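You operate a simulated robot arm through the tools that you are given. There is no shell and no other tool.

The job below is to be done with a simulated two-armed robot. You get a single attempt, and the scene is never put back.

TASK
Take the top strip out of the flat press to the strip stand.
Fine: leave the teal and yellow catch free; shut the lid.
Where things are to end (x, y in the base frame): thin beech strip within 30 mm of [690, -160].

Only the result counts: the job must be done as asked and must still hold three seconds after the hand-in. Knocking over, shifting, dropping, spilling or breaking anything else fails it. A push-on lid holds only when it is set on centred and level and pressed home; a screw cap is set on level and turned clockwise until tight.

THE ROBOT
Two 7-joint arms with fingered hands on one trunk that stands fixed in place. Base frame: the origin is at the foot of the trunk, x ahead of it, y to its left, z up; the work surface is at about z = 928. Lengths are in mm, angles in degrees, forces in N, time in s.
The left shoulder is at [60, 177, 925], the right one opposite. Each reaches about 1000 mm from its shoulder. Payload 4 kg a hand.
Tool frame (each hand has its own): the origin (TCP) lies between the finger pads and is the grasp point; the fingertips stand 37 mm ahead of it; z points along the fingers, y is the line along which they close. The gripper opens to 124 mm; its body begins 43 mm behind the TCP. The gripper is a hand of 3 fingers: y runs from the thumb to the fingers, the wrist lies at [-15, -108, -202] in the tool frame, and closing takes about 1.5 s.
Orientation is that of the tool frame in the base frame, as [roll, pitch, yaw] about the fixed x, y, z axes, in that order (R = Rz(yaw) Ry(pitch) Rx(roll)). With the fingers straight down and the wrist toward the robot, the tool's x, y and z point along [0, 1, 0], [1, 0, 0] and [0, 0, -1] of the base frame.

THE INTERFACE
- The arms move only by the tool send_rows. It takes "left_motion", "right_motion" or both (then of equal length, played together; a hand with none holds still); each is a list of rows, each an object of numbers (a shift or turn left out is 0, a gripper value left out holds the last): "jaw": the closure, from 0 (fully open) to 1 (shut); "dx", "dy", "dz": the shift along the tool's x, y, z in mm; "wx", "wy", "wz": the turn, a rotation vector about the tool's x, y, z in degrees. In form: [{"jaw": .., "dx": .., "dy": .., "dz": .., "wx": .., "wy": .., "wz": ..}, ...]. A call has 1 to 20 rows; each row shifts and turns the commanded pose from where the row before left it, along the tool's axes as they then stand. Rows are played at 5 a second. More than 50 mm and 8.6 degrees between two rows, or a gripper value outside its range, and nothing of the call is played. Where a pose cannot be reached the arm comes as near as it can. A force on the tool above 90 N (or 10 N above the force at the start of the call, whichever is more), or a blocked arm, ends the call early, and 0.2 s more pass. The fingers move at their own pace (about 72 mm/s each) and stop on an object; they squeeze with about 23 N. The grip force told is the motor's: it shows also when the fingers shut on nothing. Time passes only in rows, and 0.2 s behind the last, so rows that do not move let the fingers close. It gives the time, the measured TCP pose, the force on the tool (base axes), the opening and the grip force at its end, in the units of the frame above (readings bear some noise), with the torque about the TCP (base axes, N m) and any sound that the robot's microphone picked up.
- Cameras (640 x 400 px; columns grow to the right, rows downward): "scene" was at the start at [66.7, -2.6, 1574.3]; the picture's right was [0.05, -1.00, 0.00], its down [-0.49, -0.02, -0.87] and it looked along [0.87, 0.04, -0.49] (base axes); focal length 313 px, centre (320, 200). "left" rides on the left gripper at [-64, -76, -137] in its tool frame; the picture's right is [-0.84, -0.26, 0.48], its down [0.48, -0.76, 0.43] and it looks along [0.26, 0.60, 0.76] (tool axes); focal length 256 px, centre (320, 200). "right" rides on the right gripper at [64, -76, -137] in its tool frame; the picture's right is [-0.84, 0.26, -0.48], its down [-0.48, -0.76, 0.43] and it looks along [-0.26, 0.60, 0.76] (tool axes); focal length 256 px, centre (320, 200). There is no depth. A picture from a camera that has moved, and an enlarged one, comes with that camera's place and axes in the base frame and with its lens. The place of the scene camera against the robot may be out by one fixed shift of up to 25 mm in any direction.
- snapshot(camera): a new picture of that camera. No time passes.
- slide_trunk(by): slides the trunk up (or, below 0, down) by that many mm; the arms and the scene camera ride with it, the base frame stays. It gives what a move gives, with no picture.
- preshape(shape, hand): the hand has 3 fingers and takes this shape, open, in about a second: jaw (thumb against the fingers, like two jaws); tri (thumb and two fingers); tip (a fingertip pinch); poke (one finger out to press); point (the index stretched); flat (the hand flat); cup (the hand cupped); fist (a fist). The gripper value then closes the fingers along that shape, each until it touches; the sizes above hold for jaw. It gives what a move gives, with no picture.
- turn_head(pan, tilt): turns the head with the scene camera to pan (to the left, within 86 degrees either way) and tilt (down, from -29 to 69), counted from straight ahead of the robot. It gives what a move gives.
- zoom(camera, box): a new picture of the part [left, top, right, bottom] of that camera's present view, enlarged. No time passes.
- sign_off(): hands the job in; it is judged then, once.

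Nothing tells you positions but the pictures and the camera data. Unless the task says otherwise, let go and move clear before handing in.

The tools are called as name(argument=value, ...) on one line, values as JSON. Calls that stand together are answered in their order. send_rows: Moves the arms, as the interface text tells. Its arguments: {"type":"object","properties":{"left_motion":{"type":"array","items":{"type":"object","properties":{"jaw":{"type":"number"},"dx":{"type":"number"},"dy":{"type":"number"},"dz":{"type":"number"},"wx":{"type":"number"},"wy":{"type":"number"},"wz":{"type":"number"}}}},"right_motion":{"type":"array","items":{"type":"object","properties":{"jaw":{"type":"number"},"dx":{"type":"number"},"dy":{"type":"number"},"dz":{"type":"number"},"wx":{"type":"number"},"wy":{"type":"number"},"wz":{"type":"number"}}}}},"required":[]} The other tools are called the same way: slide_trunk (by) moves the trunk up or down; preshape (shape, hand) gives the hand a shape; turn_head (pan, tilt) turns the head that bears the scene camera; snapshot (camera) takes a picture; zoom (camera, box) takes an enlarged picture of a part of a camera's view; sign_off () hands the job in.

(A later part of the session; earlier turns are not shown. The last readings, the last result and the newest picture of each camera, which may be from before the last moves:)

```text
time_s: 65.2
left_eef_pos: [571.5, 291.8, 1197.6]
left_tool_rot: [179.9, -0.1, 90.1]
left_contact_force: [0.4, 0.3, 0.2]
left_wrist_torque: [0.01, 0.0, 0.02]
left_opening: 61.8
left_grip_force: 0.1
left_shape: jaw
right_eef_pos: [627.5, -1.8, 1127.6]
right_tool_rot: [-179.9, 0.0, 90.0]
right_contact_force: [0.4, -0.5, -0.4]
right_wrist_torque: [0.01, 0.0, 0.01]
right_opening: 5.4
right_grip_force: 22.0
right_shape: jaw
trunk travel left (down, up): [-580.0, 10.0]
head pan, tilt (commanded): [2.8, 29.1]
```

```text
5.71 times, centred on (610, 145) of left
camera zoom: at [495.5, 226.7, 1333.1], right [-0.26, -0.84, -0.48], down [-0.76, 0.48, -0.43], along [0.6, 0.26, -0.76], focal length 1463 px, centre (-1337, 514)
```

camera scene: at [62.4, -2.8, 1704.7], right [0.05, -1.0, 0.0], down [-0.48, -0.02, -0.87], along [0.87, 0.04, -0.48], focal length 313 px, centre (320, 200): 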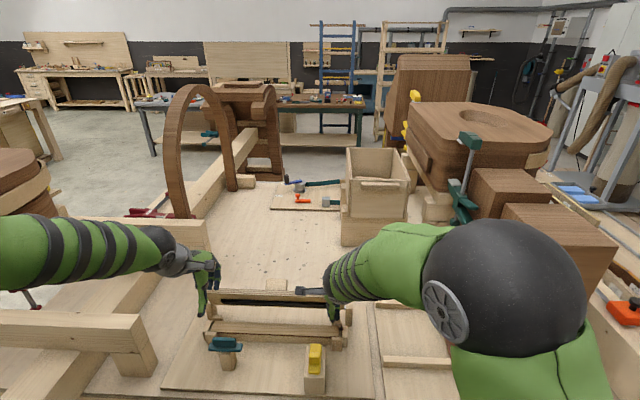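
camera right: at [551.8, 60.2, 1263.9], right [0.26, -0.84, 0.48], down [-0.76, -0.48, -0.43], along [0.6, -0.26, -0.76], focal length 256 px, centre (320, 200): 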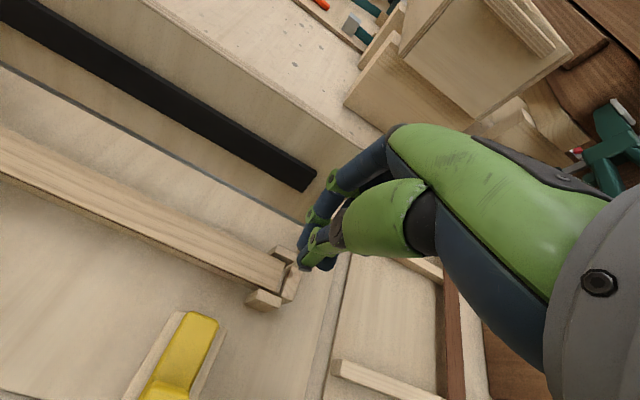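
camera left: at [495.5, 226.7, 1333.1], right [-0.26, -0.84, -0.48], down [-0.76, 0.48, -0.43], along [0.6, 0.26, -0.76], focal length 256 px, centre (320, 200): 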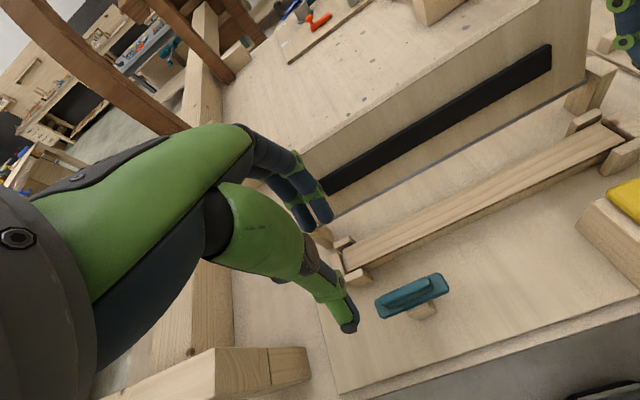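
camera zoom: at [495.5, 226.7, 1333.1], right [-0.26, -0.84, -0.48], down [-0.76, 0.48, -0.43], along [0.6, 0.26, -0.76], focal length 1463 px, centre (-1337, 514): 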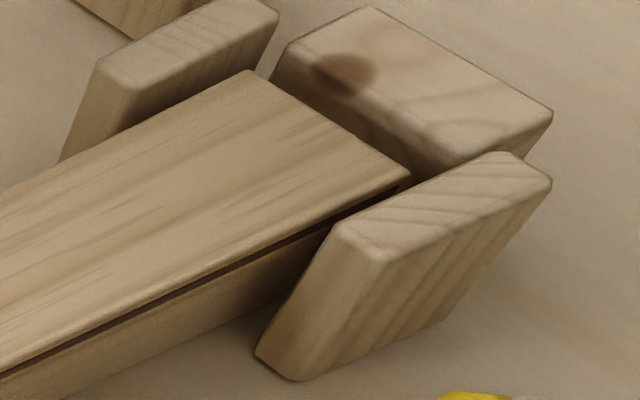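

zoom(camera="scene", box=[276, 328, 292, 338])

zoom(camera="left", box=[456, 206, 472, 222])

zoom(camera="right", box=[265, 250, 305, 300])

zoom(camera="scene", box=[325, 315, 360, 355])

```text
16.00 times, centred on (284, 333) of scene
camera zoom: at [67.1, -2.6, 1704.3], right [0.05, -1.0, 0.0], down [-0.49, -0.02, -0.87], along [0.87, 0.04, -0.49], focal length 5014 px, centre (896, -1928)
```

zoom: 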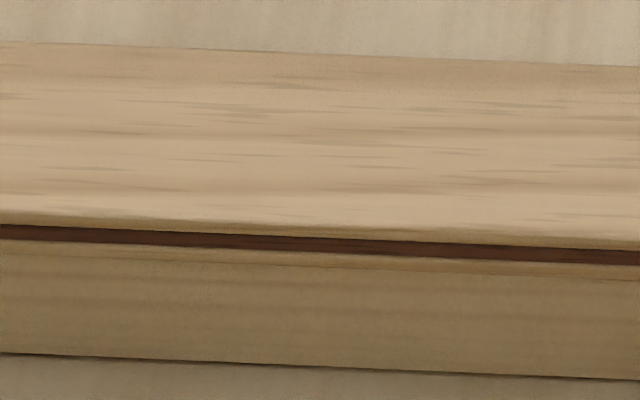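

```text
16.00 times, centred on (464, 214) of left
camera zoom: at [495.5, 226.7, 1333.1], right [-0.26, -0.84, -0.48], down [-0.76, 0.48, -0.43], along [0.6, 0.26, -0.76], focal length 4096 px, centre (-1984, -24)
```

zoom: 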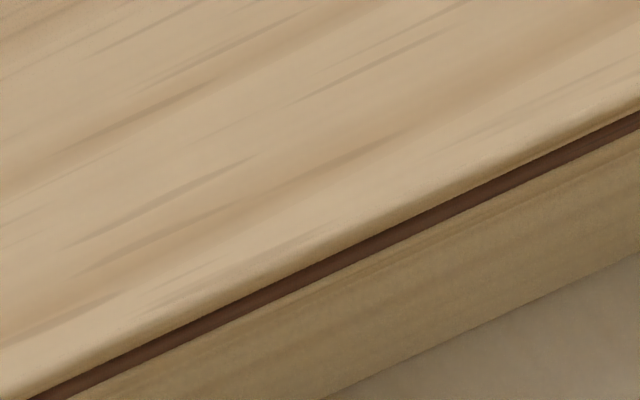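

```text
8.00 times, centred on (285, 275) of right
camera zoom: at [551.8, 60.2, 1263.9], right [0.26, -0.84, 0.48], down [-0.76, -0.48, -0.43], along [0.6, -0.26, -0.76], focal length 2048 px, centre (600, -400)
```

zoom: 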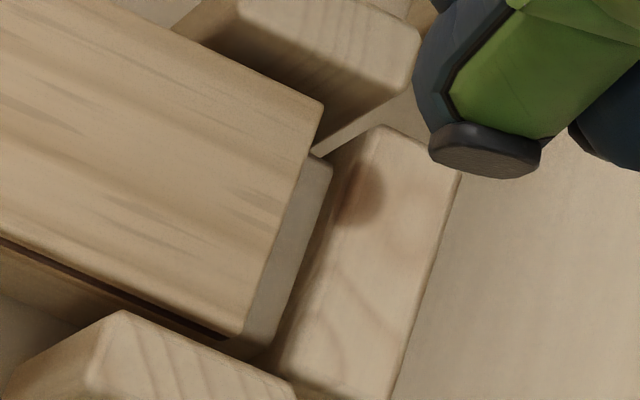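

```text
10.00 times, centred on (342, 335) of scene
camera zoom: at [67.1, -2.6, 1704.3], right [0.05, -1.0, 0.0], down [-0.49, -0.02, -0.87], along [0.87, 0.04, -0.49], focal length 3134 px, centre (95, -1150)
```

zoom: 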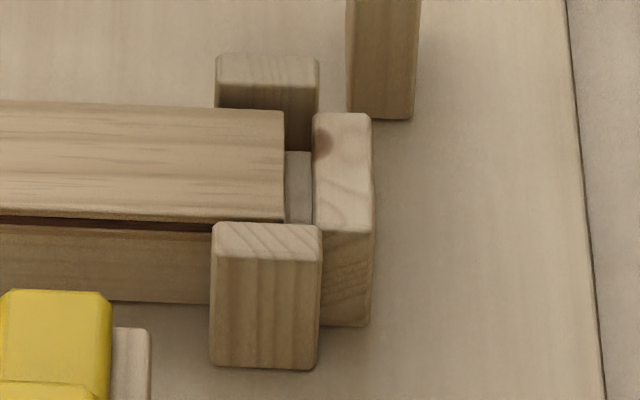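

The stack is: thin beech strip on top (top z≈969, x≈634–668, y≈-25…341), a thin dark walnut strip under it, then a thick beech bed. The top strip must be gripped only by its own thin edge. First I survey the stand with the right-hand camera.

send_rows(right_motion=[{"dz": -40}, {"dz": -35, "dx": -20}, {"dx": -45}, {"dx": -45}, {"dx": -45, "dy": 10}, {}])

snapshot(camera="right")

snapshot(camera="scene")

```text
time_s: 66.6
left_eef_pos: [572.7, 292.0, 1196.9]
left_tool_rot: [179.9, 0.0, 90.1]
left_contact_force: [-0.1, -0.3, -0.3]
left_wrist_torque: [0.01, -0.02, -0.02]
left_opening: 61.8
left_grip_force: 0.0
left_shape: jaw
right_eef_pos: [635.1, -157.1, 1202.5]
right_tool_rot: [-180.0, 0.1, 90.2]
right_contact_force: [-0.1, -0.7, 0.3]
right_wrist_torque: [-0.03, 0.0, -0.01]
right_opening: 5.4
right_grip_force: 23.1
right_shape: jaw
trunk travel left (down, up): [-580.0, 10.0]
head pan, tilt (commanded): [2.8, 29.1]
```

```text
taken
camera right: at [559.8, -94.2, 1338.3], right [0.26, -0.84, 0.48], down [-0.76, -0.48, -0.43], along [0.6, -0.25, -0.76], focal length 256 px, centre (320, 200)
```

right: 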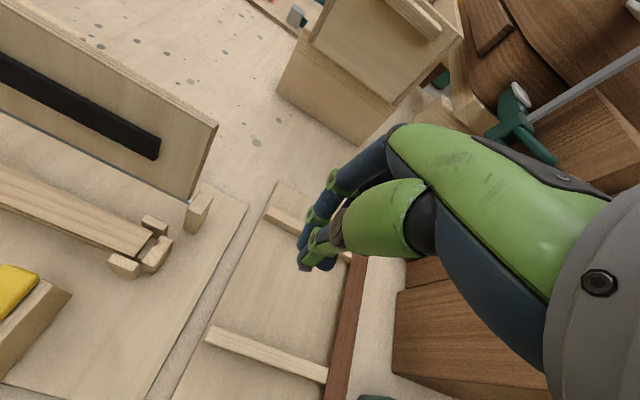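

```text
taken
camera scene: at [66.3, -1.7, 1704.3], right [0.05, -1.0, 0.0], down [-0.49, -0.02, -0.87], along [0.87, 0.04, -0.49], focal length 313 px, centre (320, 200)
```

scene: 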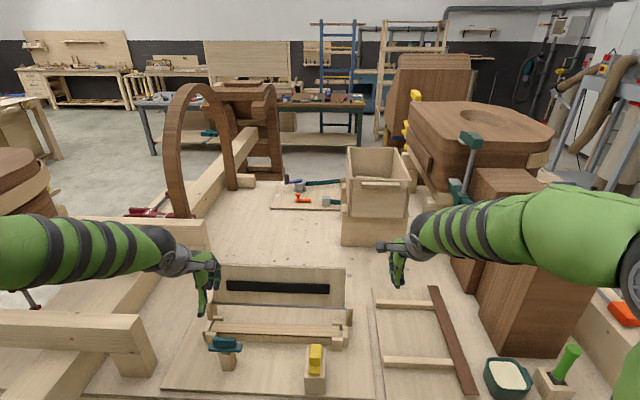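

zoom(camera="right", box=[150, 180, 400, 400])

zoom(camera="left", box=[320, 100, 640, 300])

zoom(camera="scene", box=[360, 270, 500, 400])

```text
1.82 times, centred on (275, 290) of right
camera zoom: at [559.8, -94.2, 1338.3], right [0.26, -0.84, 0.48], down [-0.76, -0.48, -0.43], along [0.6, -0.25, -0.76], focal length 465 px, centre (402, 36)
```

zoom: 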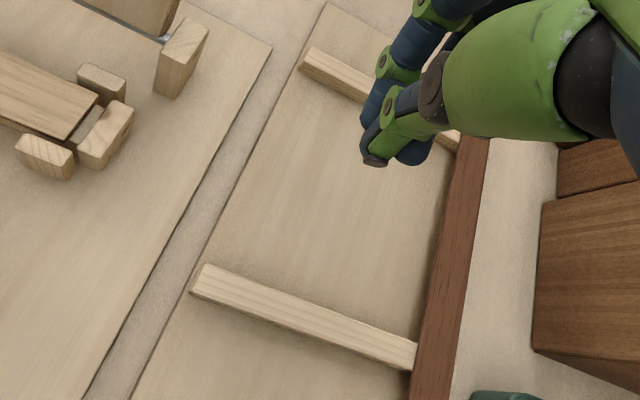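

```text
2.00 times, centred on (480, 200) of left
camera zoom: at [494.8, 227.6, 1333.2], right [-0.25, -0.84, -0.48], down [-0.76, 0.48, -0.43], along [0.6, 0.26, -0.76], focal length 512 px, centre (0, 200)
```

zoom: 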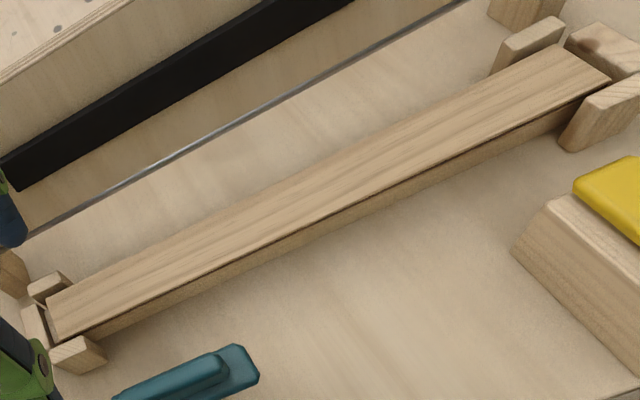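

```text
3.08 times, centred on (430, 335) of scene
camera zoom: at [66.3, -1.7, 1704.3], right [0.05, -1.0, 0.0], down [-0.49, -0.02, -0.87], along [0.87, 0.04, -0.49], focal length 964 px, centre (-18, -215)
```

zoom: 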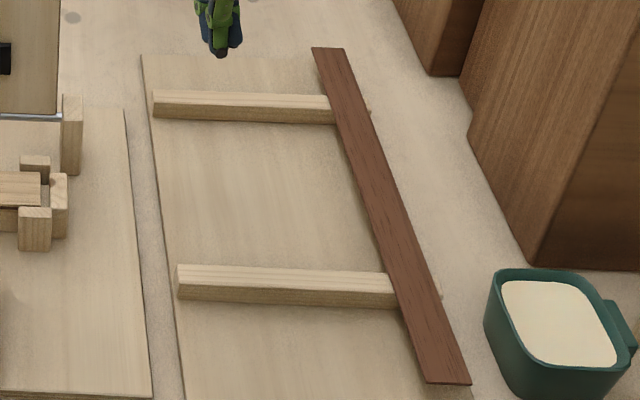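

The stand rails are at x≈587 and x≈785 with left ends at y≈-137, top z≈962, so the target (690, -160) is well supported. Before picking, I check the finger profile of the right hand at about 42 mm opening, since the open lid stands close behind the strip.

send_rows(right_motion=[{"dx": 40, "dy": -10, "jaw": 0.66}, {"dx": 45, "dy": -10}, {"dx": 45, "dy": -10}, {"dx": 45, "dy": -5}, {"dx": 42, "dz": 20}, {"dz": 40}, {}])

snapshot(camera="left")

zoom(camera="left", box=[400, 0, 640, 200])

```text
time_s: 68.2
left_eef_pos: [570.9, 292.4, 1197.3]
left_tool_rot: [-179.9, -0.1, 90.1]
left_contact_force: [0.4, -0.3, 0.2]
left_wrist_torque: [-0.04, -0.01, 0.01]
left_opening: 61.8
left_grip_force: 0.1
left_shape: jaw
right_eef_pos: [602.3, 61.9, 1141.0]
right_tool_rot: [179.9, 0.0, 90.1]
right_contact_force: [-0.1, 0.0, 0.5]
right_wrist_torque: [-0.04, 0.0, -0.02]
right_opening: 41.9
right_grip_force: 0.0
right_shape: jaw
trunk travel left (down, up): [-580.0, 10.0]
head pan, tilt (commanded): [2.8, 29.1]
```

```text
taken
camera left: at [494.8, 226.8, 1333.4], right [-0.26, -0.84, -0.48], down [-0.76, 0.48, -0.43], along [0.6, 0.26, -0.76], focal length 256 px, centre (320, 200)
```

left: 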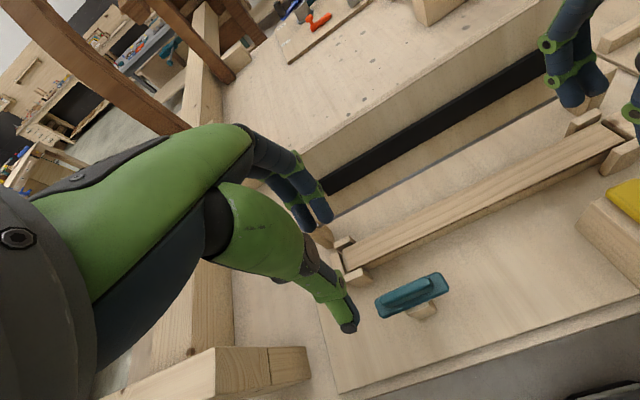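

```text
2.00 times, centred on (520, 100) of left
camera zoom: at [494.8, 226.8, 1333.4], right [-0.26, -0.84, -0.48], down [-0.76, 0.48, -0.43], along [0.6, 0.26, -0.76], focal length 512 px, centre (-80, 400)
```

zoom: 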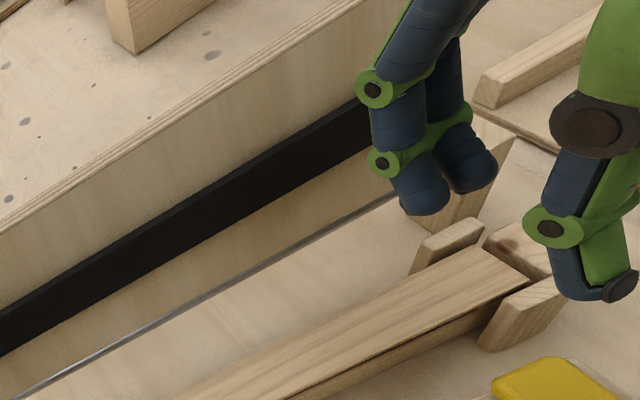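

The knuckles come within a few millimetres of the open lid's pad, so I'll check whether the "tip" pinch shape is slimmer.

preshape(hand="right", shape="tip")

send_rows(right_motion=[{"jaw": 0.6}, {}, {}, {}])

snapshot(camera="left")

snapshot(camera="right")

zoom(camera="scene", box=[240, 200, 400, 320])

```text
time_s: 69.1
left_eef_pos: [570.4, 292.9, 1196.5]
left_tool_rot: [-179.8, 0.1, 90.1]
left_contact_force: [-0.3, 0.4, 0.2]
left_wrist_torque: [0.0, -0.03, -0.01]
left_opening: 62.0
left_grip_force: 0.1
left_shape: jaw
right_eef_pos: [602.8, 61.2, 1141.2]
right_tool_rot: [180.0, -0.1, 90.0]
right_contact_force: [-0.9, -0.3, -0.3]
right_wrist_torque: [-0.03, 0.01, -0.02]
right_opening: 123.7
right_grip_force: 0.1
right_shape: tip
trunk travel left (down, up): [-580.0, 10.0]
head pan, tilt (commanded): [2.8, 29.1]
```

```text
time_s: 70.1
left_eef_pos: [572.5, 292.5, 1196.5]
left_tool_rot: [180.0, 0.0, 90.1]
left_contact_force: [-0.4, 0.2, -0.4]
left_wrist_torque: [-0.02, -0.01, -0.02]
left_opening: 62.0
left_grip_force: 0.0
left_shape: jaw
right_eef_pos: [601.5, 61.5, 1141.0]
right_tool_rot: [180.0, 0.0, 90.0]
right_contact_force: [-0.3, 0.1, 0.5]
right_wrist_torque: [0.03, 0.01, 0.02]
right_opening: 51.7
right_grip_force: 0.0
right_shape: tip
trunk travel left (down, up): [-580.0, 10.0]
head pan, tilt (commanded): [2.8, 29.1]
```

```text
taken
camera left: at [495.1, 226.8, 1333.3], right [-0.26, -0.84, -0.48], down [-0.76, 0.48, -0.43], along [0.6, 0.26, -0.76], focal length 256 px, centre (320, 200)
```

left: 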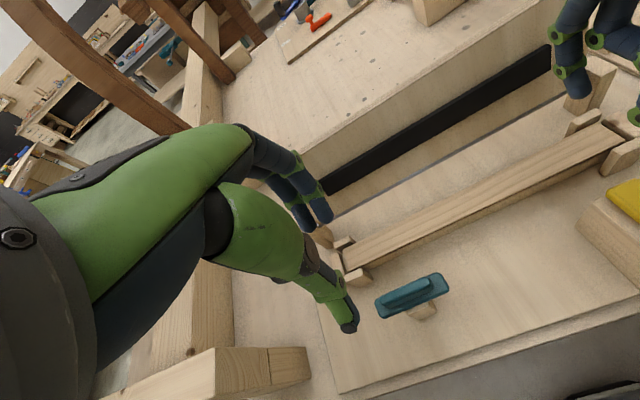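

```text
taken
camera right: at [526.1, 123.8, 1277.9], right [0.26, -0.84, 0.48], down [-0.76, -0.48, -0.43], along [0.6, -0.26, -0.76], focal length 256 px, centre (320, 200)
```

right: 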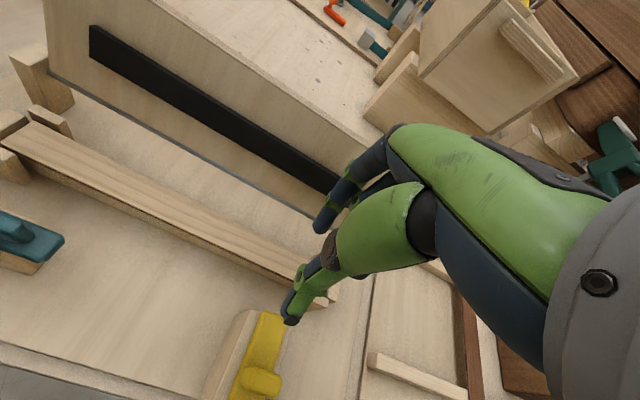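

```text
3.33 times, centred on (320, 260) of scene
camera zoom: at [66.7, -2.6, 1704.3], right [0.05, -1.0, 0.0], down [-0.49, -0.02, -0.87], along [0.87, 0.04, -0.49], focal length 1045 px, centre (320, 0)
```

zoom: 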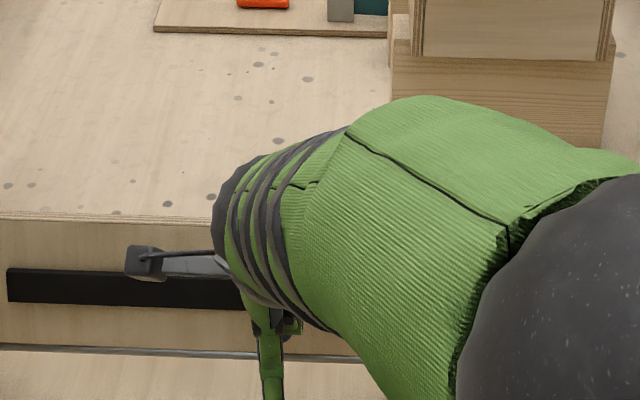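

The "tip" shape isn't slimmer, so I go back to "jaw". Plan: descend in front of the pad with ~40 mm opening, touch the strip's top with the rear fingertips for an exact height reference, then shift over the strip and grip only its upper edge.

preshape(hand="right", shape="jaw")

send_rows(right_motion=[{"jaw": 0.68, "dx": 10}, {"dx": 30, "dy": 8}, {"dx": 30, "dy": 13}, {"dx": 26.5, "dy": 13}, {}, {}])

snapshot(camera="left")

snapshot(camera="right")

```text
time_s: 71.0
left_eef_pos: [572.5, 290.9, 1196.7]
left_tool_rot: [-179.9, 0.0, 90.1]
left_contact_force: [0.0, -0.5, 0.1]
left_wrist_torque: [0.02, -0.01, 0.0]
left_opening: 61.9
left_grip_force: 0.1
left_shape: jaw
right_eef_pos: [601.7, 62.0, 1140.7]
right_tool_rot: [-179.9, 0.0, 90.1]
right_contact_force: [-0.4, 0.0, -0.2]
right_wrist_torque: [0.04, 0.04, 0.01]
right_opening: 123.6
right_grip_force: 0.0
right_shape: jaw
trunk travel left (down, up): [-580.0, 10.0]
head pan, tilt (commanded): [2.8, 29.1]
```

```text
time_s: 72.4
left_eef_pos: [571.8, 292.1, 1196.9]
left_tool_rot: [180.0, 0.1, 90.2]
left_contact_force: [0.4, 0.4, 0.3]
left_wrist_torque: [-0.02, 0.0, 0.0]
left_opening: 61.8
left_grip_force: 0.1
left_shape: jaw
right_eef_pos: [635.7, 156.2, 1142.7]
right_tool_rot: [180.0, -0.1, 90.0]
right_contact_force: [0.2, 0.0, -0.6]
right_wrist_torque: [-0.01, 0.0, -0.01]
right_opening: 40.3
right_grip_force: 0.0
right_shape: jaw
trunk travel left (down, up): [-580.0, 10.0]
head pan, tilt (commanded): [2.8, 29.1]
```

```text
taken
camera left: at [495.2, 227.1, 1333.1], right [-0.26, -0.84, -0.48], down [-0.76, 0.48, -0.43], along [0.6, 0.26, -0.76], focal length 256 px, centre (320, 200)
```

left: 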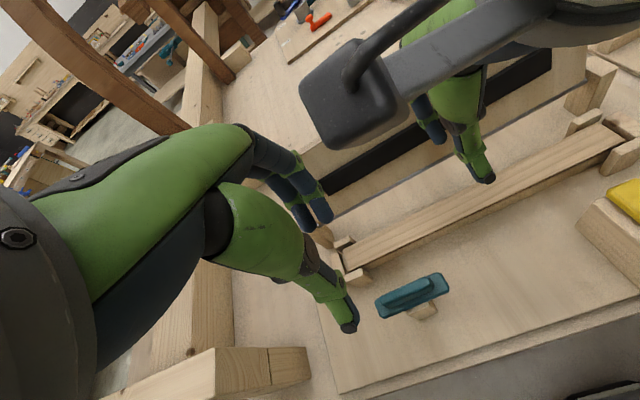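

```text
taken
camera right: at [559.5, 219.8, 1278.8], right [0.26, -0.84, 0.48], down [-0.76, -0.48, -0.43], along [0.6, -0.26, -0.76], focal length 256 px, centre (320, 200)
```

right: 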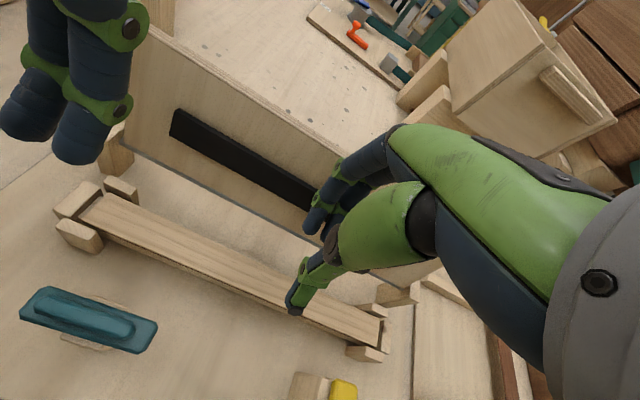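

send_rows(left_motion=[{"dx": 30, "dy": -20, "dz": -15}, {"dx": 30, "dy": -20, "dz": -15}, {"dx": 20, "dy": -10, "dz": -10}, {}], right_motion=[{}, {}, {}, {"dx": 1}])

send_rows(right_motion=[{"dz": 40}, {"dz": 40}, {"dz": 30}, {"dz": 10}, {}])

snapshot(camera="left")

snapshot(camera="right")

zoom(camera="scene", box=[180, 240, 400, 380])

```text
time_s: 73.4
left_eef_pos: [522.2, 371.3, 1235.9]
left_tool_rot: [180.0, -0.1, 90.2]
left_contact_force: [-0.6, 0.5, 0.6]
left_wrist_torque: [0.01, 0.0, -0.01]
left_opening: 61.9
left_grip_force: 0.0
left_shape: jaw
right_eef_pos: [636.0, 157.4, 1142.1]
right_tool_rot: [180.0, 0.0, 89.9]
right_contact_force: [0.1, 0.0, 0.0]
right_wrist_torque: [0.0, 0.05, 0.0]
right_opening: 40.1
right_grip_force: 0.1
right_shape: jaw
trunk travel left (down, up): [-580.0, 10.0]
head pan, tilt (commanded): [2.8, 29.1]
```

```text
time_s: 74.6
left_eef_pos: [521.5, 371.7, 1237.0]
left_tool_rot: [-180.0, 0.0, 90.2]
left_contact_force: [0.9, -0.6, -0.8]
left_wrist_torque: [-0.02, 0.0, 0.02]
left_opening: 61.5
left_grip_force: 0.0
left_shape: jaw
right_eef_pos: [636.1, 156.9, 1020.9]
right_tool_rot: [179.9, 0.0, 90.0]
right_contact_force: [-0.5, 0.4, -0.2]
right_wrist_torque: [-0.01, -0.03, -0.02]
right_opening: 40.1
right_grip_force: 0.0
right_shape: jaw
trunk travel left (down, up): [-580.0, 10.0]
head pan, tilt (commanded): [2.8, 29.1]
```

```text
taken
camera left: at [445.0, 306.0, 1372.6], right [-0.26, -0.84, -0.48], down [-0.76, 0.48, -0.43], along [0.6, 0.26, -0.76], focal length 256 px, centre (320, 200)
```

left: 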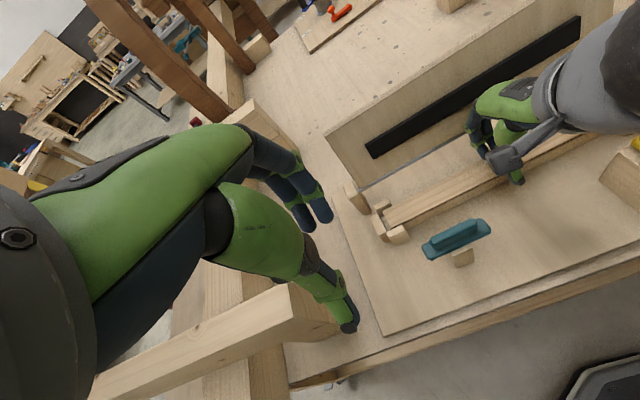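

```text
taken
camera right: at [559.7, 220.1, 1157.7], right [0.26, -0.84, 0.48], down [-0.76, -0.48, -0.43], along [0.6, -0.26, -0.76], focal length 256 px, centre (320, 200)
```

right: 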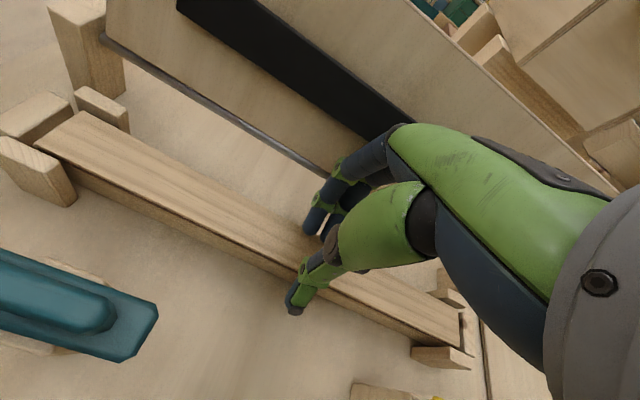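

```text
2.86 times, centred on (290, 310) of scene
camera zoom: at [66.7, -2.5, 1704.3], right [0.05, -1.0, 0.0], down [-0.49, -0.02, -0.87], along [0.87, 0.04, -0.49], focal length 895 px, centre (406, -114)
```

zoom: 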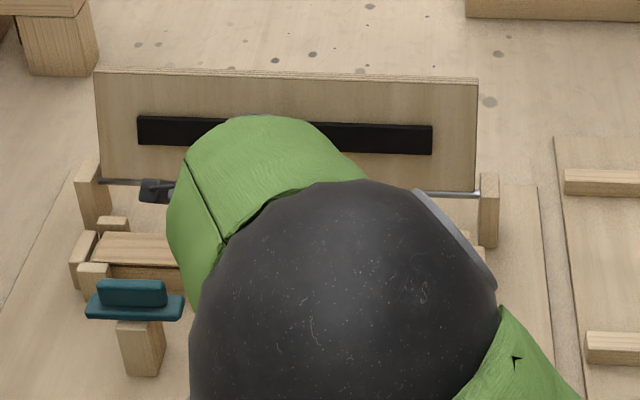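

zoom(camera="right", box=[230, 160, 390, 340])

zoom(camera="left", box=[430, 70, 580, 220])

```text
2.22 times, centred on (310, 250) of right
camera zoom: at [559.7, 220.1, 1157.7], right [0.26, -0.84, 0.48], down [-0.76, -0.48, -0.43], along [0.6, -0.26, -0.76], focal length 569 px, centre (342, 89)
```

zoom: 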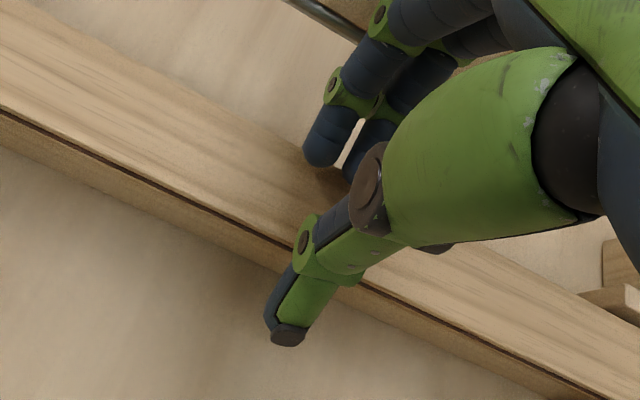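

```text
2.67 times, centred on (505, 145) of left
camera zoom: at [445.0, 306.0, 1372.6], right [-0.26, -0.84, -0.48], down [-0.76, 0.48, -0.43], along [0.6, 0.26, -0.76], focal length 683 px, centre (-173, 347)
```

zoom: 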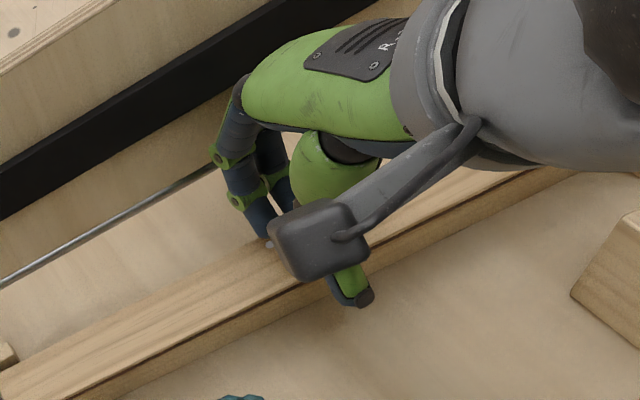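

Rear fingertips are above the strip. I descend slowly to touch its top.

send_rows(right_motion=[{"dz": 4}, {"dz": 3}, {"dz": 2}])

send_rows(right_motion=[{"dz": 1.5}, {}])

send_rows(right_motion=[{"dz": 1.5}, {}])

```text
time_s: 75.4
left_eef_pos: [522.0, 369.8, 1236.9]
left_tool_rot: [-179.9, -0.1, 90.1]
left_contact_force: [0.3, 0.1, -0.7]
left_wrist_torque: [0.01, -0.01, 0.02]
left_opening: 61.8
left_grip_force: 0.1
left_shape: jaw
right_eef_pos: [637.2, 156.7, 1014.1]
right_tool_rot: [179.9, -0.1, 90.1]
right_contact_force: [0.8, -0.5, 7.0]
right_wrist_torque: [0.04, -0.17, -0.04]
right_opening: 40.3
right_grip_force: 0.1
right_shape: jaw
trunk travel left (down, up): [-580.0, 10.0]
head pan, tilt (commanded): [2.8, 29.1]
```

```text
time_s: 76.0
left_eef_pos: [520.4, 370.1, 1236.9]
left_tool_rot: [-179.9, 0.0, 90.1]
left_contact_force: [-0.6, 0.8, 0.1]
left_wrist_torque: [0.01, -0.01, -0.01]
left_opening: 61.9
left_grip_force: 0.1
left_shape: jaw
right_eef_pos: [637.8, 156.8, 1013.2]
right_tool_rot: [179.7, -0.1, 90.0]
right_contact_force: [2.4, -1.2, 15.2]
right_wrist_torque: [0.05, -0.47, -0.04]
right_opening: 40.6
right_grip_force: 0.1
right_shape: jaw
trunk travel left (down, up): [-580.0, 10.0]
head pan, tilt (commanded): [2.8, 29.1]
```

```text
time_s: 76.6
left_eef_pos: [520.6, 370.7, 1237.1]
left_tool_rot: [180.0, 0.0, 90.1]
left_contact_force: [0.6, -0.5, 0.1]
left_wrist_torque: [-0.01, 0.03, 0.0]
left_opening: 61.6
left_grip_force: 0.0
left_shape: jaw
right_eef_pos: [636.6, 157.8, 1013.2]
right_tool_rot: [-180.0, -0.2, 90.0]
right_contact_force: [6.2, -1.2, 28.1]
right_wrist_torque: [0.04, -0.89, -0.05]
right_opening: 41.3
right_grip_force: 0.1
right_shape: jaw
trunk travel left (down, up): [-580.0, 10.0]
head pan, tilt (commanded): [2.8, 29.1]
```

Contact is clear: rear fingertips touch the strip top. I rise about 3 mm above it, shift over the strip, and look.

send_rows(right_motion=[{"dz": -4.3}, {"dz": -3.5}, {}])

send_rows(right_motion=[{"dy": 7}, {"dy": 7.5}, {}])

zoom(camera="right", box=[230, 160, 390, 340])

zoom(camera="left", box=[430, 70, 580, 220])

```text
time_s: 77.4
left_eef_pos: [521.1, 370.9, 1235.1]
left_tool_rot: [-180.0, 0.0, 90.1]
left_contact_force: [0.4, 0.6, -0.2]
left_wrist_torque: [-0.01, 0.01, -0.01]
left_opening: 61.8
left_grip_force: 0.0
left_shape: jaw
right_eef_pos: [634.9, 156.3, 1017.4]
right_tool_rot: [-179.7, 0.0, 90.0]
right_contact_force: [-0.6, -0.1, -0.5]
right_wrist_torque: [0.02, 0.0, 0.01]
right_opening: 39.9
right_grip_force: 0.0
right_shape: jaw
trunk travel left (down, up): [-580.0, 10.0]
head pan, tilt (commanded): [2.8, 29.1]
```

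```text
time_s: 78.2
left_eef_pos: [521.9, 370.5, 1237.4]
left_tool_rot: [179.9, 0.0, 90.1]
left_contact_force: [-0.1, -0.5, 0.3]
left_wrist_torque: [-0.02, 0.01, -0.03]
left_opening: 61.5
left_grip_force: 0.1
left_shape: jaw
right_eef_pos: [649.0, 157.2, 1017.6]
right_tool_rot: [-179.9, 0.0, 89.9]
right_contact_force: [-9.2, -1.2, 3.5]
right_wrist_torque: [0.02, -0.38, -0.21]
right_opening: 38.5
right_grip_force: 0.1
right_shape: jaw
trunk travel left (down, up): [-580.0, 10.0]
head pan, tilt (commanded): [2.8, 29.1]
```

```text
2.22 times, centred on (310, 250) of right
camera zoom: at [573.4, 220.2, 1154.4], right [0.26, -0.84, 0.48], down [-0.76, -0.48, -0.43], along [0.6, -0.26, -0.76], focal length 569 px, centre (342, 89)
```

zoom: 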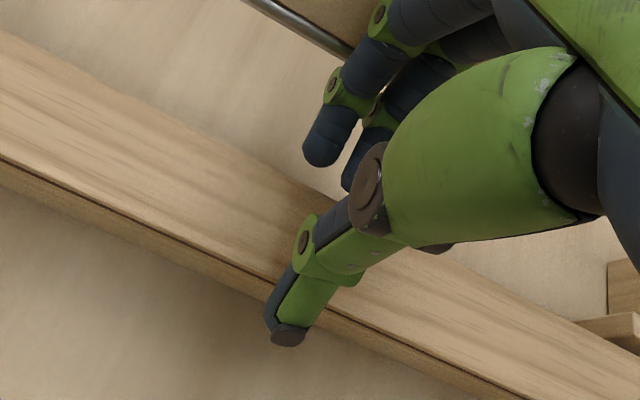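

```text
2.67 times, centred on (505, 145) of left
camera zoom: at [443.6, 305.9, 1373.1], right [-0.25, -0.84, -0.48], down [-0.76, 0.48, -0.44], along [0.6, 0.26, -0.76], focal length 683 px, centre (-173, 347)
```

zoom: 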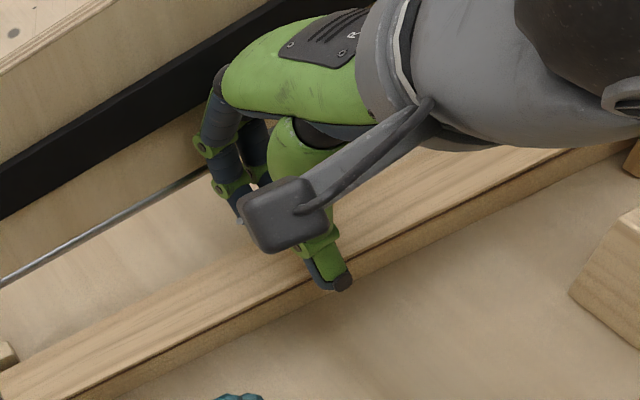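

The knuckle just brushes the lid's pad (9 N) while the fingertips straddle the strip. I lower now — the finger gets slimmer at the pad's height — watching the forces.

send_rows(right_motion=[{"dz": 3, "dy": -0.5}, {"dz": 2}])

send_rows(right_motion=[{"dz": 2}, {"dz": 2.5}, {}])

zoom(camera="right", box=[230, 160, 390, 340])

```text
time_s: 78.8
left_eef_pos: [521.3, 371.6, 1236.6]
left_tool_rot: [179.9, 0.0, 90.0]
left_contact_force: [0.1, -0.3, -0.5]
left_wrist_torque: [0.01, 0.01, 0.01]
left_opening: 62.0
left_grip_force: 0.1
left_shape: jaw
right_eef_pos: [649.3, 157.4, 1014.4]
right_tool_rot: [-180.0, -0.1, 90.0]
right_contact_force: [-13.0, -0.1, 6.6]
right_wrist_torque: [-0.08, -0.6, -0.18]
right_opening: 38.3
right_grip_force: 0.0
right_shape: jaw
trunk travel left (down, up): [-580.0, 10.0]
head pan, tilt (commanded): [2.8, 29.1]
```

```text
time_s: 79.6
left_eef_pos: [519.7, 370.5, 1238.1]
left_tool_rot: [179.9, 0.0, 90.0]
left_contact_force: [-0.7, -0.5, -0.1]
left_wrist_torque: [-0.04, 0.05, -0.02]
left_opening: 61.9
left_grip_force: 0.1
left_shape: jaw
right_eef_pos: [647.6, 157.7, 1010.7]
right_tool_rot: [179.9, 0.0, 90.1]
right_contact_force: [-15.1, 0.4, 13.1]
right_wrist_torque: [-0.13, -0.95, -0.11]
right_opening: 37.7
right_grip_force: 0.0
right_shape: jaw
trunk travel left (down, up): [-580.0, 10.0]
head pan, tilt (commanded): [2.8, 29.1]
```

```text
2.22 times, centred on (310, 250) of right
camera zoom: at [572.4, 220.3, 1146.3], right [0.26, -0.84, 0.48], down [-0.76, -0.48, -0.44], along [0.6, -0.25, -0.76], focal length 569 px, centre (342, 89)
```

zoom: 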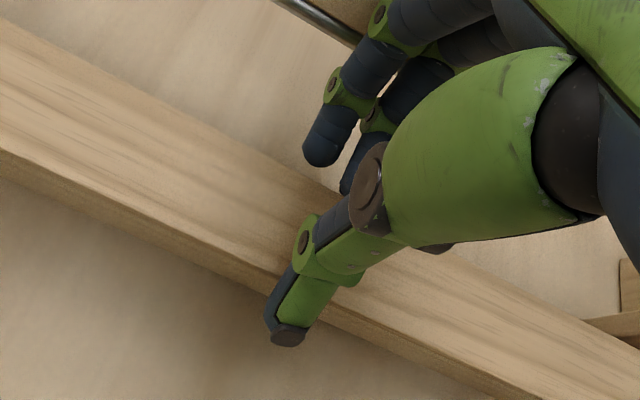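

The lid pad pushes the rear fingers inward, so the rear tip may be sitting on the strip's edge. I'll back out and use a wider opening with the hand placed further toward the robot: a wider-open finger is straighter and clears the pad, and the thumb closes the remaining distance.

send_rows(right_motion=[{"dz": -4, "dy": -3}, {"dz": -6, "dy": -6}, {"dz": -8, "dy": -8}, {"dy": -12, "dz": -4}, {"jaw": 0.5}, {}, {}])

zoom(camera="right", box=[200, 140, 400, 360])

zoom(camera="left", box=[360, 40, 640, 240])

```text
time_s: 81.2
left_eef_pos: [521.7, 371.8, 1235.5]
left_tool_rot: [180.0, 0.0, 90.1]
left_contact_force: [0.4, -0.2, 0.3]
left_wrist_torque: [0.03, 0.0, 0.05]
left_opening: 61.9
left_grip_force: 0.1
left_shape: jaw
right_eef_pos: [621.9, 157.6, 1031.7]
right_tool_rot: [180.0, -0.1, 90.0]
right_contact_force: [-0.6, -0.1, -0.4]
right_wrist_torque: [-0.01, 0.01, -0.02]
right_opening: 61.6
right_grip_force: 0.0
right_shape: jaw
trunk travel left (down, up): [-580.0, 10.0]
head pan, tilt (commanded): [2.8, 29.1]
```

```text
1.82 times, centred on (300, 250) of right
camera zoom: at [545.7, 219.9, 1167.7], right [0.26, -0.84, 0.48], down [-0.76, -0.48, -0.43], along [0.6, -0.26, -0.76], focal length 465 px, centre (356, 109)
```

zoom: 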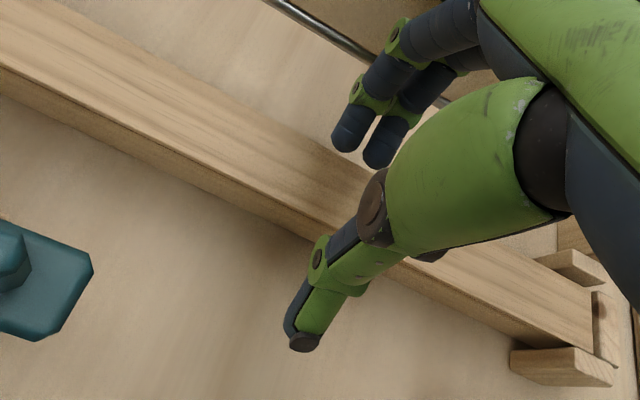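

```text
2.00 times, centred on (500, 140) of left
camera zoom: at [445.0, 306.0, 1372.5], right [-0.26, -0.84, -0.48], down [-0.76, 0.48, -0.43], along [0.6, 0.26, -0.76], focal length 512 px, centre (-40, 320)
```

zoom: 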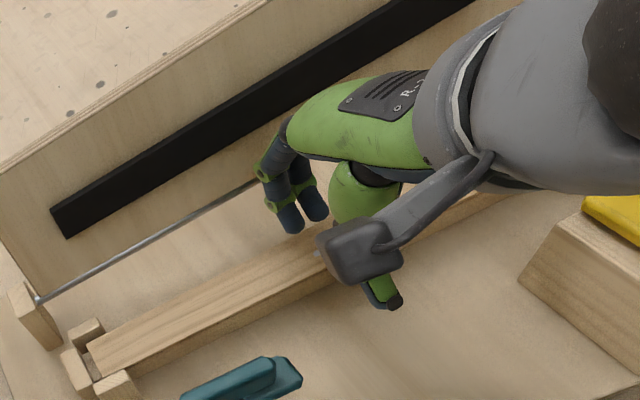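

zoom(camera="left", box=[390, 190, 440, 230])

zoom(camera="right", box=[200, 170, 260, 230])

zoom(camera="right", box=[340, 270, 420, 370])

```text
10.00 times, centred on (415, 210) of left
camera zoom: at [445.0, 306.0, 1372.5], right [-0.26, -0.84, -0.48], down [-0.76, 0.48, -0.43], along [0.6, 0.26, -0.76], focal length 2560 px, centre (-630, 100)
```

zoom: 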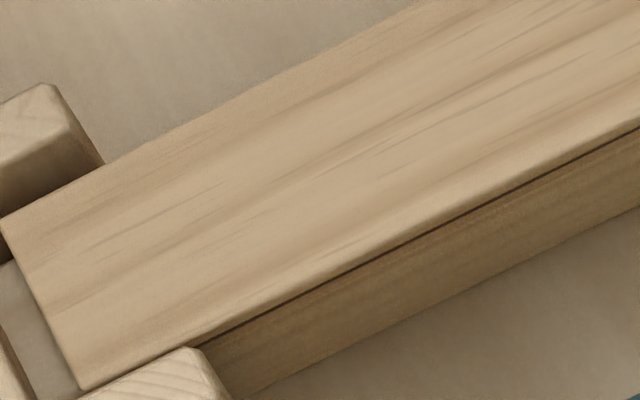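

```text
6.67 times, centred on (230, 200) of right
camera zoom: at [545.7, 219.9, 1167.7], right [0.26, -0.84, 0.48], down [-0.76, -0.48, -0.43], along [0.6, -0.26, -0.76], focal length 1707 px, centre (920, 200)
```

zoom: 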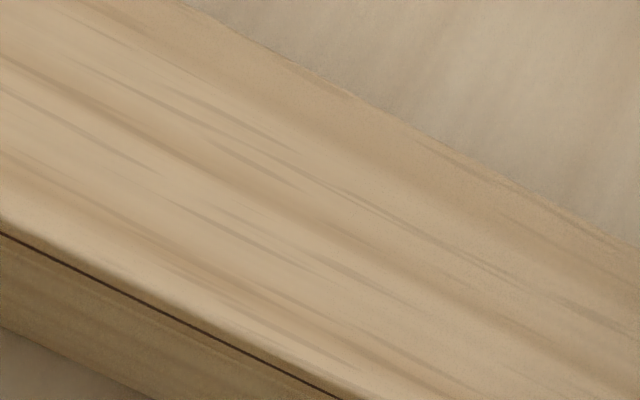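

```text
4.00 times, centred on (380, 320) of right
camera zoom: at [545.7, 219.9, 1167.7], right [0.26, -0.84, 0.48], down [-0.76, -0.48, -0.43], along [0.6, -0.26, -0.76], focal length 1024 px, centre (80, -280)
```

zoom: 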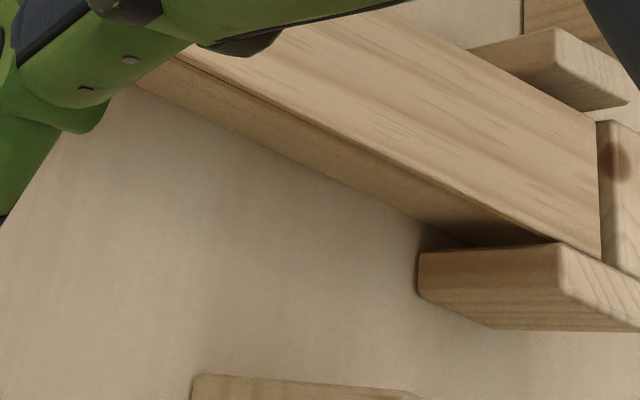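

The strip has only shifted a couple of millimetres (now x≈632–668, y≈-27…340). I take a new height reference at this wider opening by touching its top with the rear fingertips.

send_rows(right_motion=[{"dz": 4}, {"dz": 4}, {"dz": 3}, {}])

send_rows(right_motion=[{"dz": 1.5}, {}])

send_rows(right_motion=[{"dz": 1.5}, {}])

```text
time_s: 82.2
left_eef_pos: [523.8, 371.0, 1236.3]
left_tool_rot: [-180.0, 0.0, 90.1]
left_contact_force: [0.1, -0.3, 0.7]
left_wrist_torque: [-0.02, -0.01, -0.02]
left_opening: 61.8
left_grip_force: 0.1
left_shape: jaw
right_eef_pos: [621.7, 157.9, 1019.2]
right_tool_rot: [180.0, 0.0, 90.0]
right_contact_force: [0.0, -0.4, 0.6]
right_wrist_torque: [-0.01, -0.01, -0.01]
right_opening: 61.7
right_grip_force: 0.0
right_shape: jaw
trunk travel left (down, up): [-580.0, 10.0]
head pan, tilt (commanded): [2.8, 29.1]
```

```text
time_s: 82.8
left_eef_pos: [521.6, 371.2, 1237.1]
left_tool_rot: [-180.0, 0.1, 90.0]
left_contact_force: [0.5, -0.4, -0.5]
left_wrist_torque: [-0.02, 0.06, -0.01]
left_opening: 61.9
left_grip_force: 0.0
left_shape: jaw
right_eef_pos: [621.3, 158.7, 1017.5]
right_tool_rot: [180.0, 0.1, 89.9]
right_contact_force: [-0.7, 0.2, 0.1]
right_wrist_torque: [-0.02, 0.0, 0.01]
right_opening: 61.6
right_grip_force: 0.2
right_shape: jaw
trunk travel left (down, up): [-580.0, 10.0]
head pan, tilt (commanded): [2.8, 29.1]
```

```text
time_s: 83.4
left_eef_pos: [521.7, 371.4, 1235.7]
left_tool_rot: [180.0, -0.1, 90.1]
left_contact_force: [-1.1, 0.1, -0.8]
left_wrist_torque: [-0.01, -0.01, 0.01]
left_opening: 61.8
left_grip_force: 0.1
left_shape: jaw
right_eef_pos: [620.9, 158.4, 1016.7]
right_tool_rot: [-180.0, -0.1, 90.0]
right_contact_force: [0.4, -0.2, 0.4]
right_wrist_torque: [0.01, 0.0, 0.01]
right_opening: 61.5
right_grip_force: 0.0
right_shape: jaw
trunk travel left (down, up): [-580.0, 10.0]
head pan, tilt (commanded): [2.8, 29.1]
```

send_rows(right_motion=[{"dz": 1}, {}])

send_rows(right_motion=[{"dz": 1}, {}])

send_rows(right_motion=[{"dz": 1}, {}])

send_rows(right_motion=[{"dz": 1}, {}])

```text
time_s: 84.0
left_eef_pos: [522.2, 372.8, 1236.1]
left_tool_rot: [-179.9, 0.0, 90.1]
left_contact_force: [0.7, -0.2, -0.4]
left_wrist_torque: [-0.01, -0.01, -0.01]
left_opening: 61.7
left_grip_force: 0.1
left_shape: jaw
right_eef_pos: [621.6, 157.4, 1014.4]
right_tool_rot: [179.9, 0.1, 90.0]
right_contact_force: [-0.4, 0.4, 0.1]
right_wrist_torque: [0.02, 0.0, 0.03]
right_opening: 61.6
right_grip_force: 0.1
right_shape: jaw
trunk travel left (down, up): [-580.0, 10.0]
head pan, tilt (commanded): [2.8, 29.1]
```

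```text
time_s: 84.6
left_eef_pos: [522.5, 370.7, 1236.2]
left_tool_rot: [-180.0, -0.1, 90.0]
left_contact_force: [0.4, 0.9, 0.6]
left_wrist_torque: [0.01, -0.04, -0.05]
left_opening: 61.7
left_grip_force: 0.1
left_shape: jaw
right_eef_pos: [620.7, 157.6, 1014.7]
right_tool_rot: [-179.9, 0.1, 90.0]
right_contact_force: [-0.1, 0.3, 1.0]
right_wrist_torque: [0.03, -0.06, 0.0]
right_opening: 61.4
right_grip_force: 0.1
right_shape: jaw
trunk travel left (down, up): [-580.0, 10.0]
head pan, tilt (commanded): [2.8, 29.1]
```

```text
time_s: 85.2
left_eef_pos: [521.6, 371.4, 1236.9]
left_tool_rot: [-180.0, -0.1, 90.1]
left_contact_force: [0.2, 0.0, -0.2]
left_wrist_torque: [0.0, -0.03, -0.02]
left_opening: 62.0
left_grip_force: 0.0
left_shape: jaw
right_eef_pos: [621.4, 157.3, 1014.0]
right_tool_rot: [179.7, 0.0, 90.1]
right_contact_force: [0.7, -0.1, 7.5]
right_wrist_torque: [0.03, -0.26, -0.01]
right_opening: 61.6
right_grip_force: 0.2
right_shape: jaw
trunk travel left (down, up): [-580.0, 10.0]
head pan, tilt (commanded): [2.8, 29.1]
```

```text
time_s: 85.8
left_eef_pos: [522.0, 371.5, 1236.9]
left_tool_rot: [179.9, 0.0, 90.1]
left_contact_force: [-0.5, 0.9, 0.1]
left_wrist_torque: [0.01, 0.03, 0.0]
left_opening: 61.9
left_grip_force: 0.0
left_shape: jaw
right_eef_pos: [621.4, 158.9, 1013.3]
right_tool_rot: [179.9, -0.1, 90.0]
right_contact_force: [1.9, -0.2, 16.2]
right_wrist_torque: [0.05, -0.66, 0.01]
right_opening: 62.3
right_grip_force: 0.0
right_shape: jaw
trunk travel left (down, up): [-580.0, 10.0]
head pan, tilt (commanded): [2.8, 29.1]
```

Touch height is the same as before, so the reference is solid. I rise 3.5 mm above the strip, shift over it, and check for contact with the pad.

send_rows(right_motion=[{"dz": -3}, {"dz": -2.5}, {"dy": 6}, {"dy": 6}, {"dy": 6.5}, {}])

zoom(camera="right", box=[220, 150, 390, 350])

zoom(camera="left", box=[430, 70, 580, 220])

```text
time_s: 87.2
left_eef_pos: [521.0, 371.9, 1236.9]
left_tool_rot: [180.0, 0.0, 90.1]
left_contact_force: [0.2, 0.3, 0.3]
left_wrist_torque: [0.01, -0.01, 0.03]
left_opening: 62.0
left_grip_force: 0.0
left_shape: jaw
right_eef_pos: [640.2, 157.6, 1017.8]
right_tool_rot: [-180.0, 0.0, 90.0]
right_contact_force: [-0.4, -0.2, -0.7]
right_wrist_torque: [-0.02, -0.01, 0.0]
right_opening: 61.8
right_grip_force: 0.1
right_shape: jaw
trunk travel left (down, up): [-580.0, 10.0]
head pan, tilt (commanded): [2.8, 29.1]
```

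```text
2.00 times, centred on (305, 250) of right
camera zoom: at [563.0, 221.0, 1154.1], right [0.26, -0.84, 0.48], down [-0.76, -0.48, -0.43], along [0.6, -0.26, -0.76], focal length 512 px, centre (350, 100)
```

zoom: 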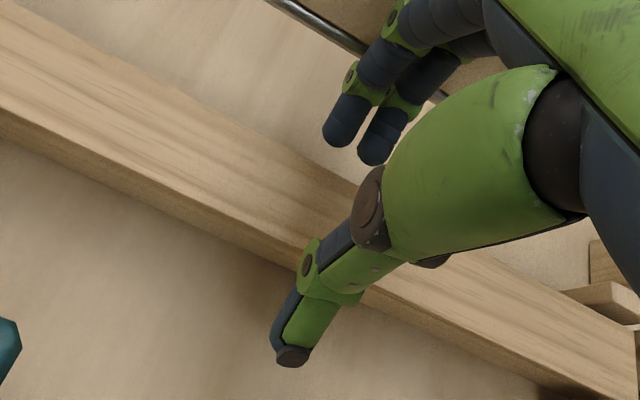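

```text
2.67 times, centred on (505, 145) of left
camera zoom: at [444.8, 306.0, 1372.6], right [-0.26, -0.84, -0.48], down [-0.76, 0.48, -0.43], along [0.6, 0.26, -0.76], focal length 683 px, centre (-173, 347)
```

zoom: 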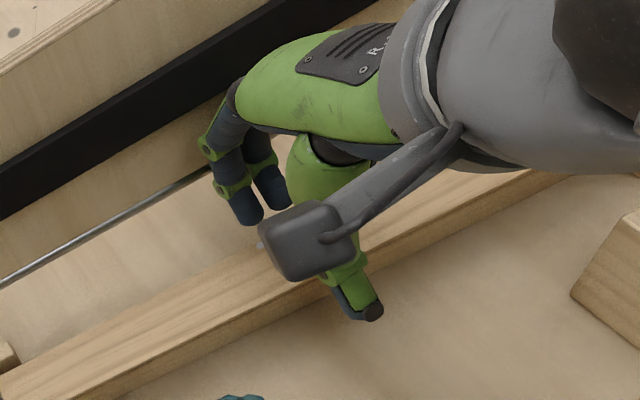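

Clear of the lid. I lower to grip depth and check before closing.

send_rows(right_motion=[{"dz": 3}, {"dz": 3}, {"dz": 3}, {}])

zoom(camera="right", box=[250, 170, 350, 270])

zoom(camera="left", box=[460, 110, 540, 190])

```text
time_s: 88.2
left_eef_pos: [522.0, 370.1, 1237.0]
left_tool_rot: [-180.0, 0.0, 90.1]
left_contact_force: [0.0, -0.2, 1.0]
left_wrist_torque: [0.02, 0.03, 0.01]
left_opening: 61.8
left_grip_force: 0.1
left_shape: jaw
right_eef_pos: [639.0, 157.6, 1009.5]
right_tool_rot: [-180.0, 0.0, 90.0]
right_contact_force: [-1.1, -0.2, 0.9]
right_wrist_torque: [-0.01, -0.09, 0.02]
right_opening: 61.9
right_grip_force: 0.1
right_shape: jaw
trunk travel left (down, up): [-580.0, 10.0]
head pan, tilt (commanded): [2.8, 29.1]
```

```text
4.00 times, centred on (300, 220) of right
camera zoom: at [563.6, 220.0, 1145.6], right [0.26, -0.84, 0.48], down [-0.76, -0.48, -0.43], along [0.6, -0.26, -0.76], focal length 1024 px, centre (400, 120)
```

zoom: 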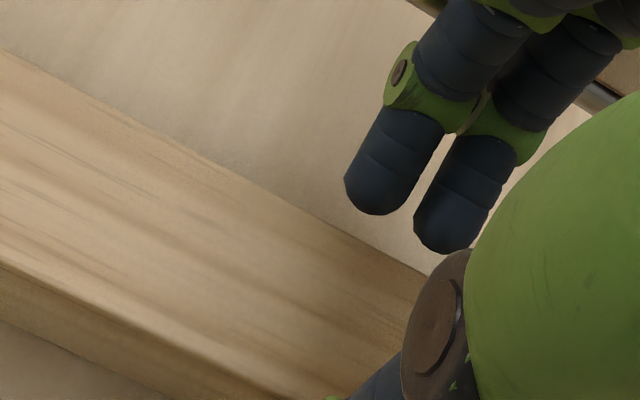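

```text
5.00 times, centred on (500, 150) of left
camera zoom: at [444.8, 306.1, 1372.7], right [-0.26, -0.84, -0.48], down [-0.76, 0.48, -0.43], along [0.6, 0.26, -0.76], focal length 1280 px, centre (-580, 450)
```

zoom: 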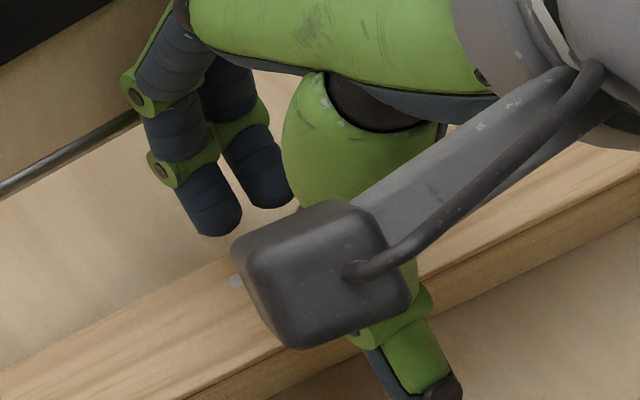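

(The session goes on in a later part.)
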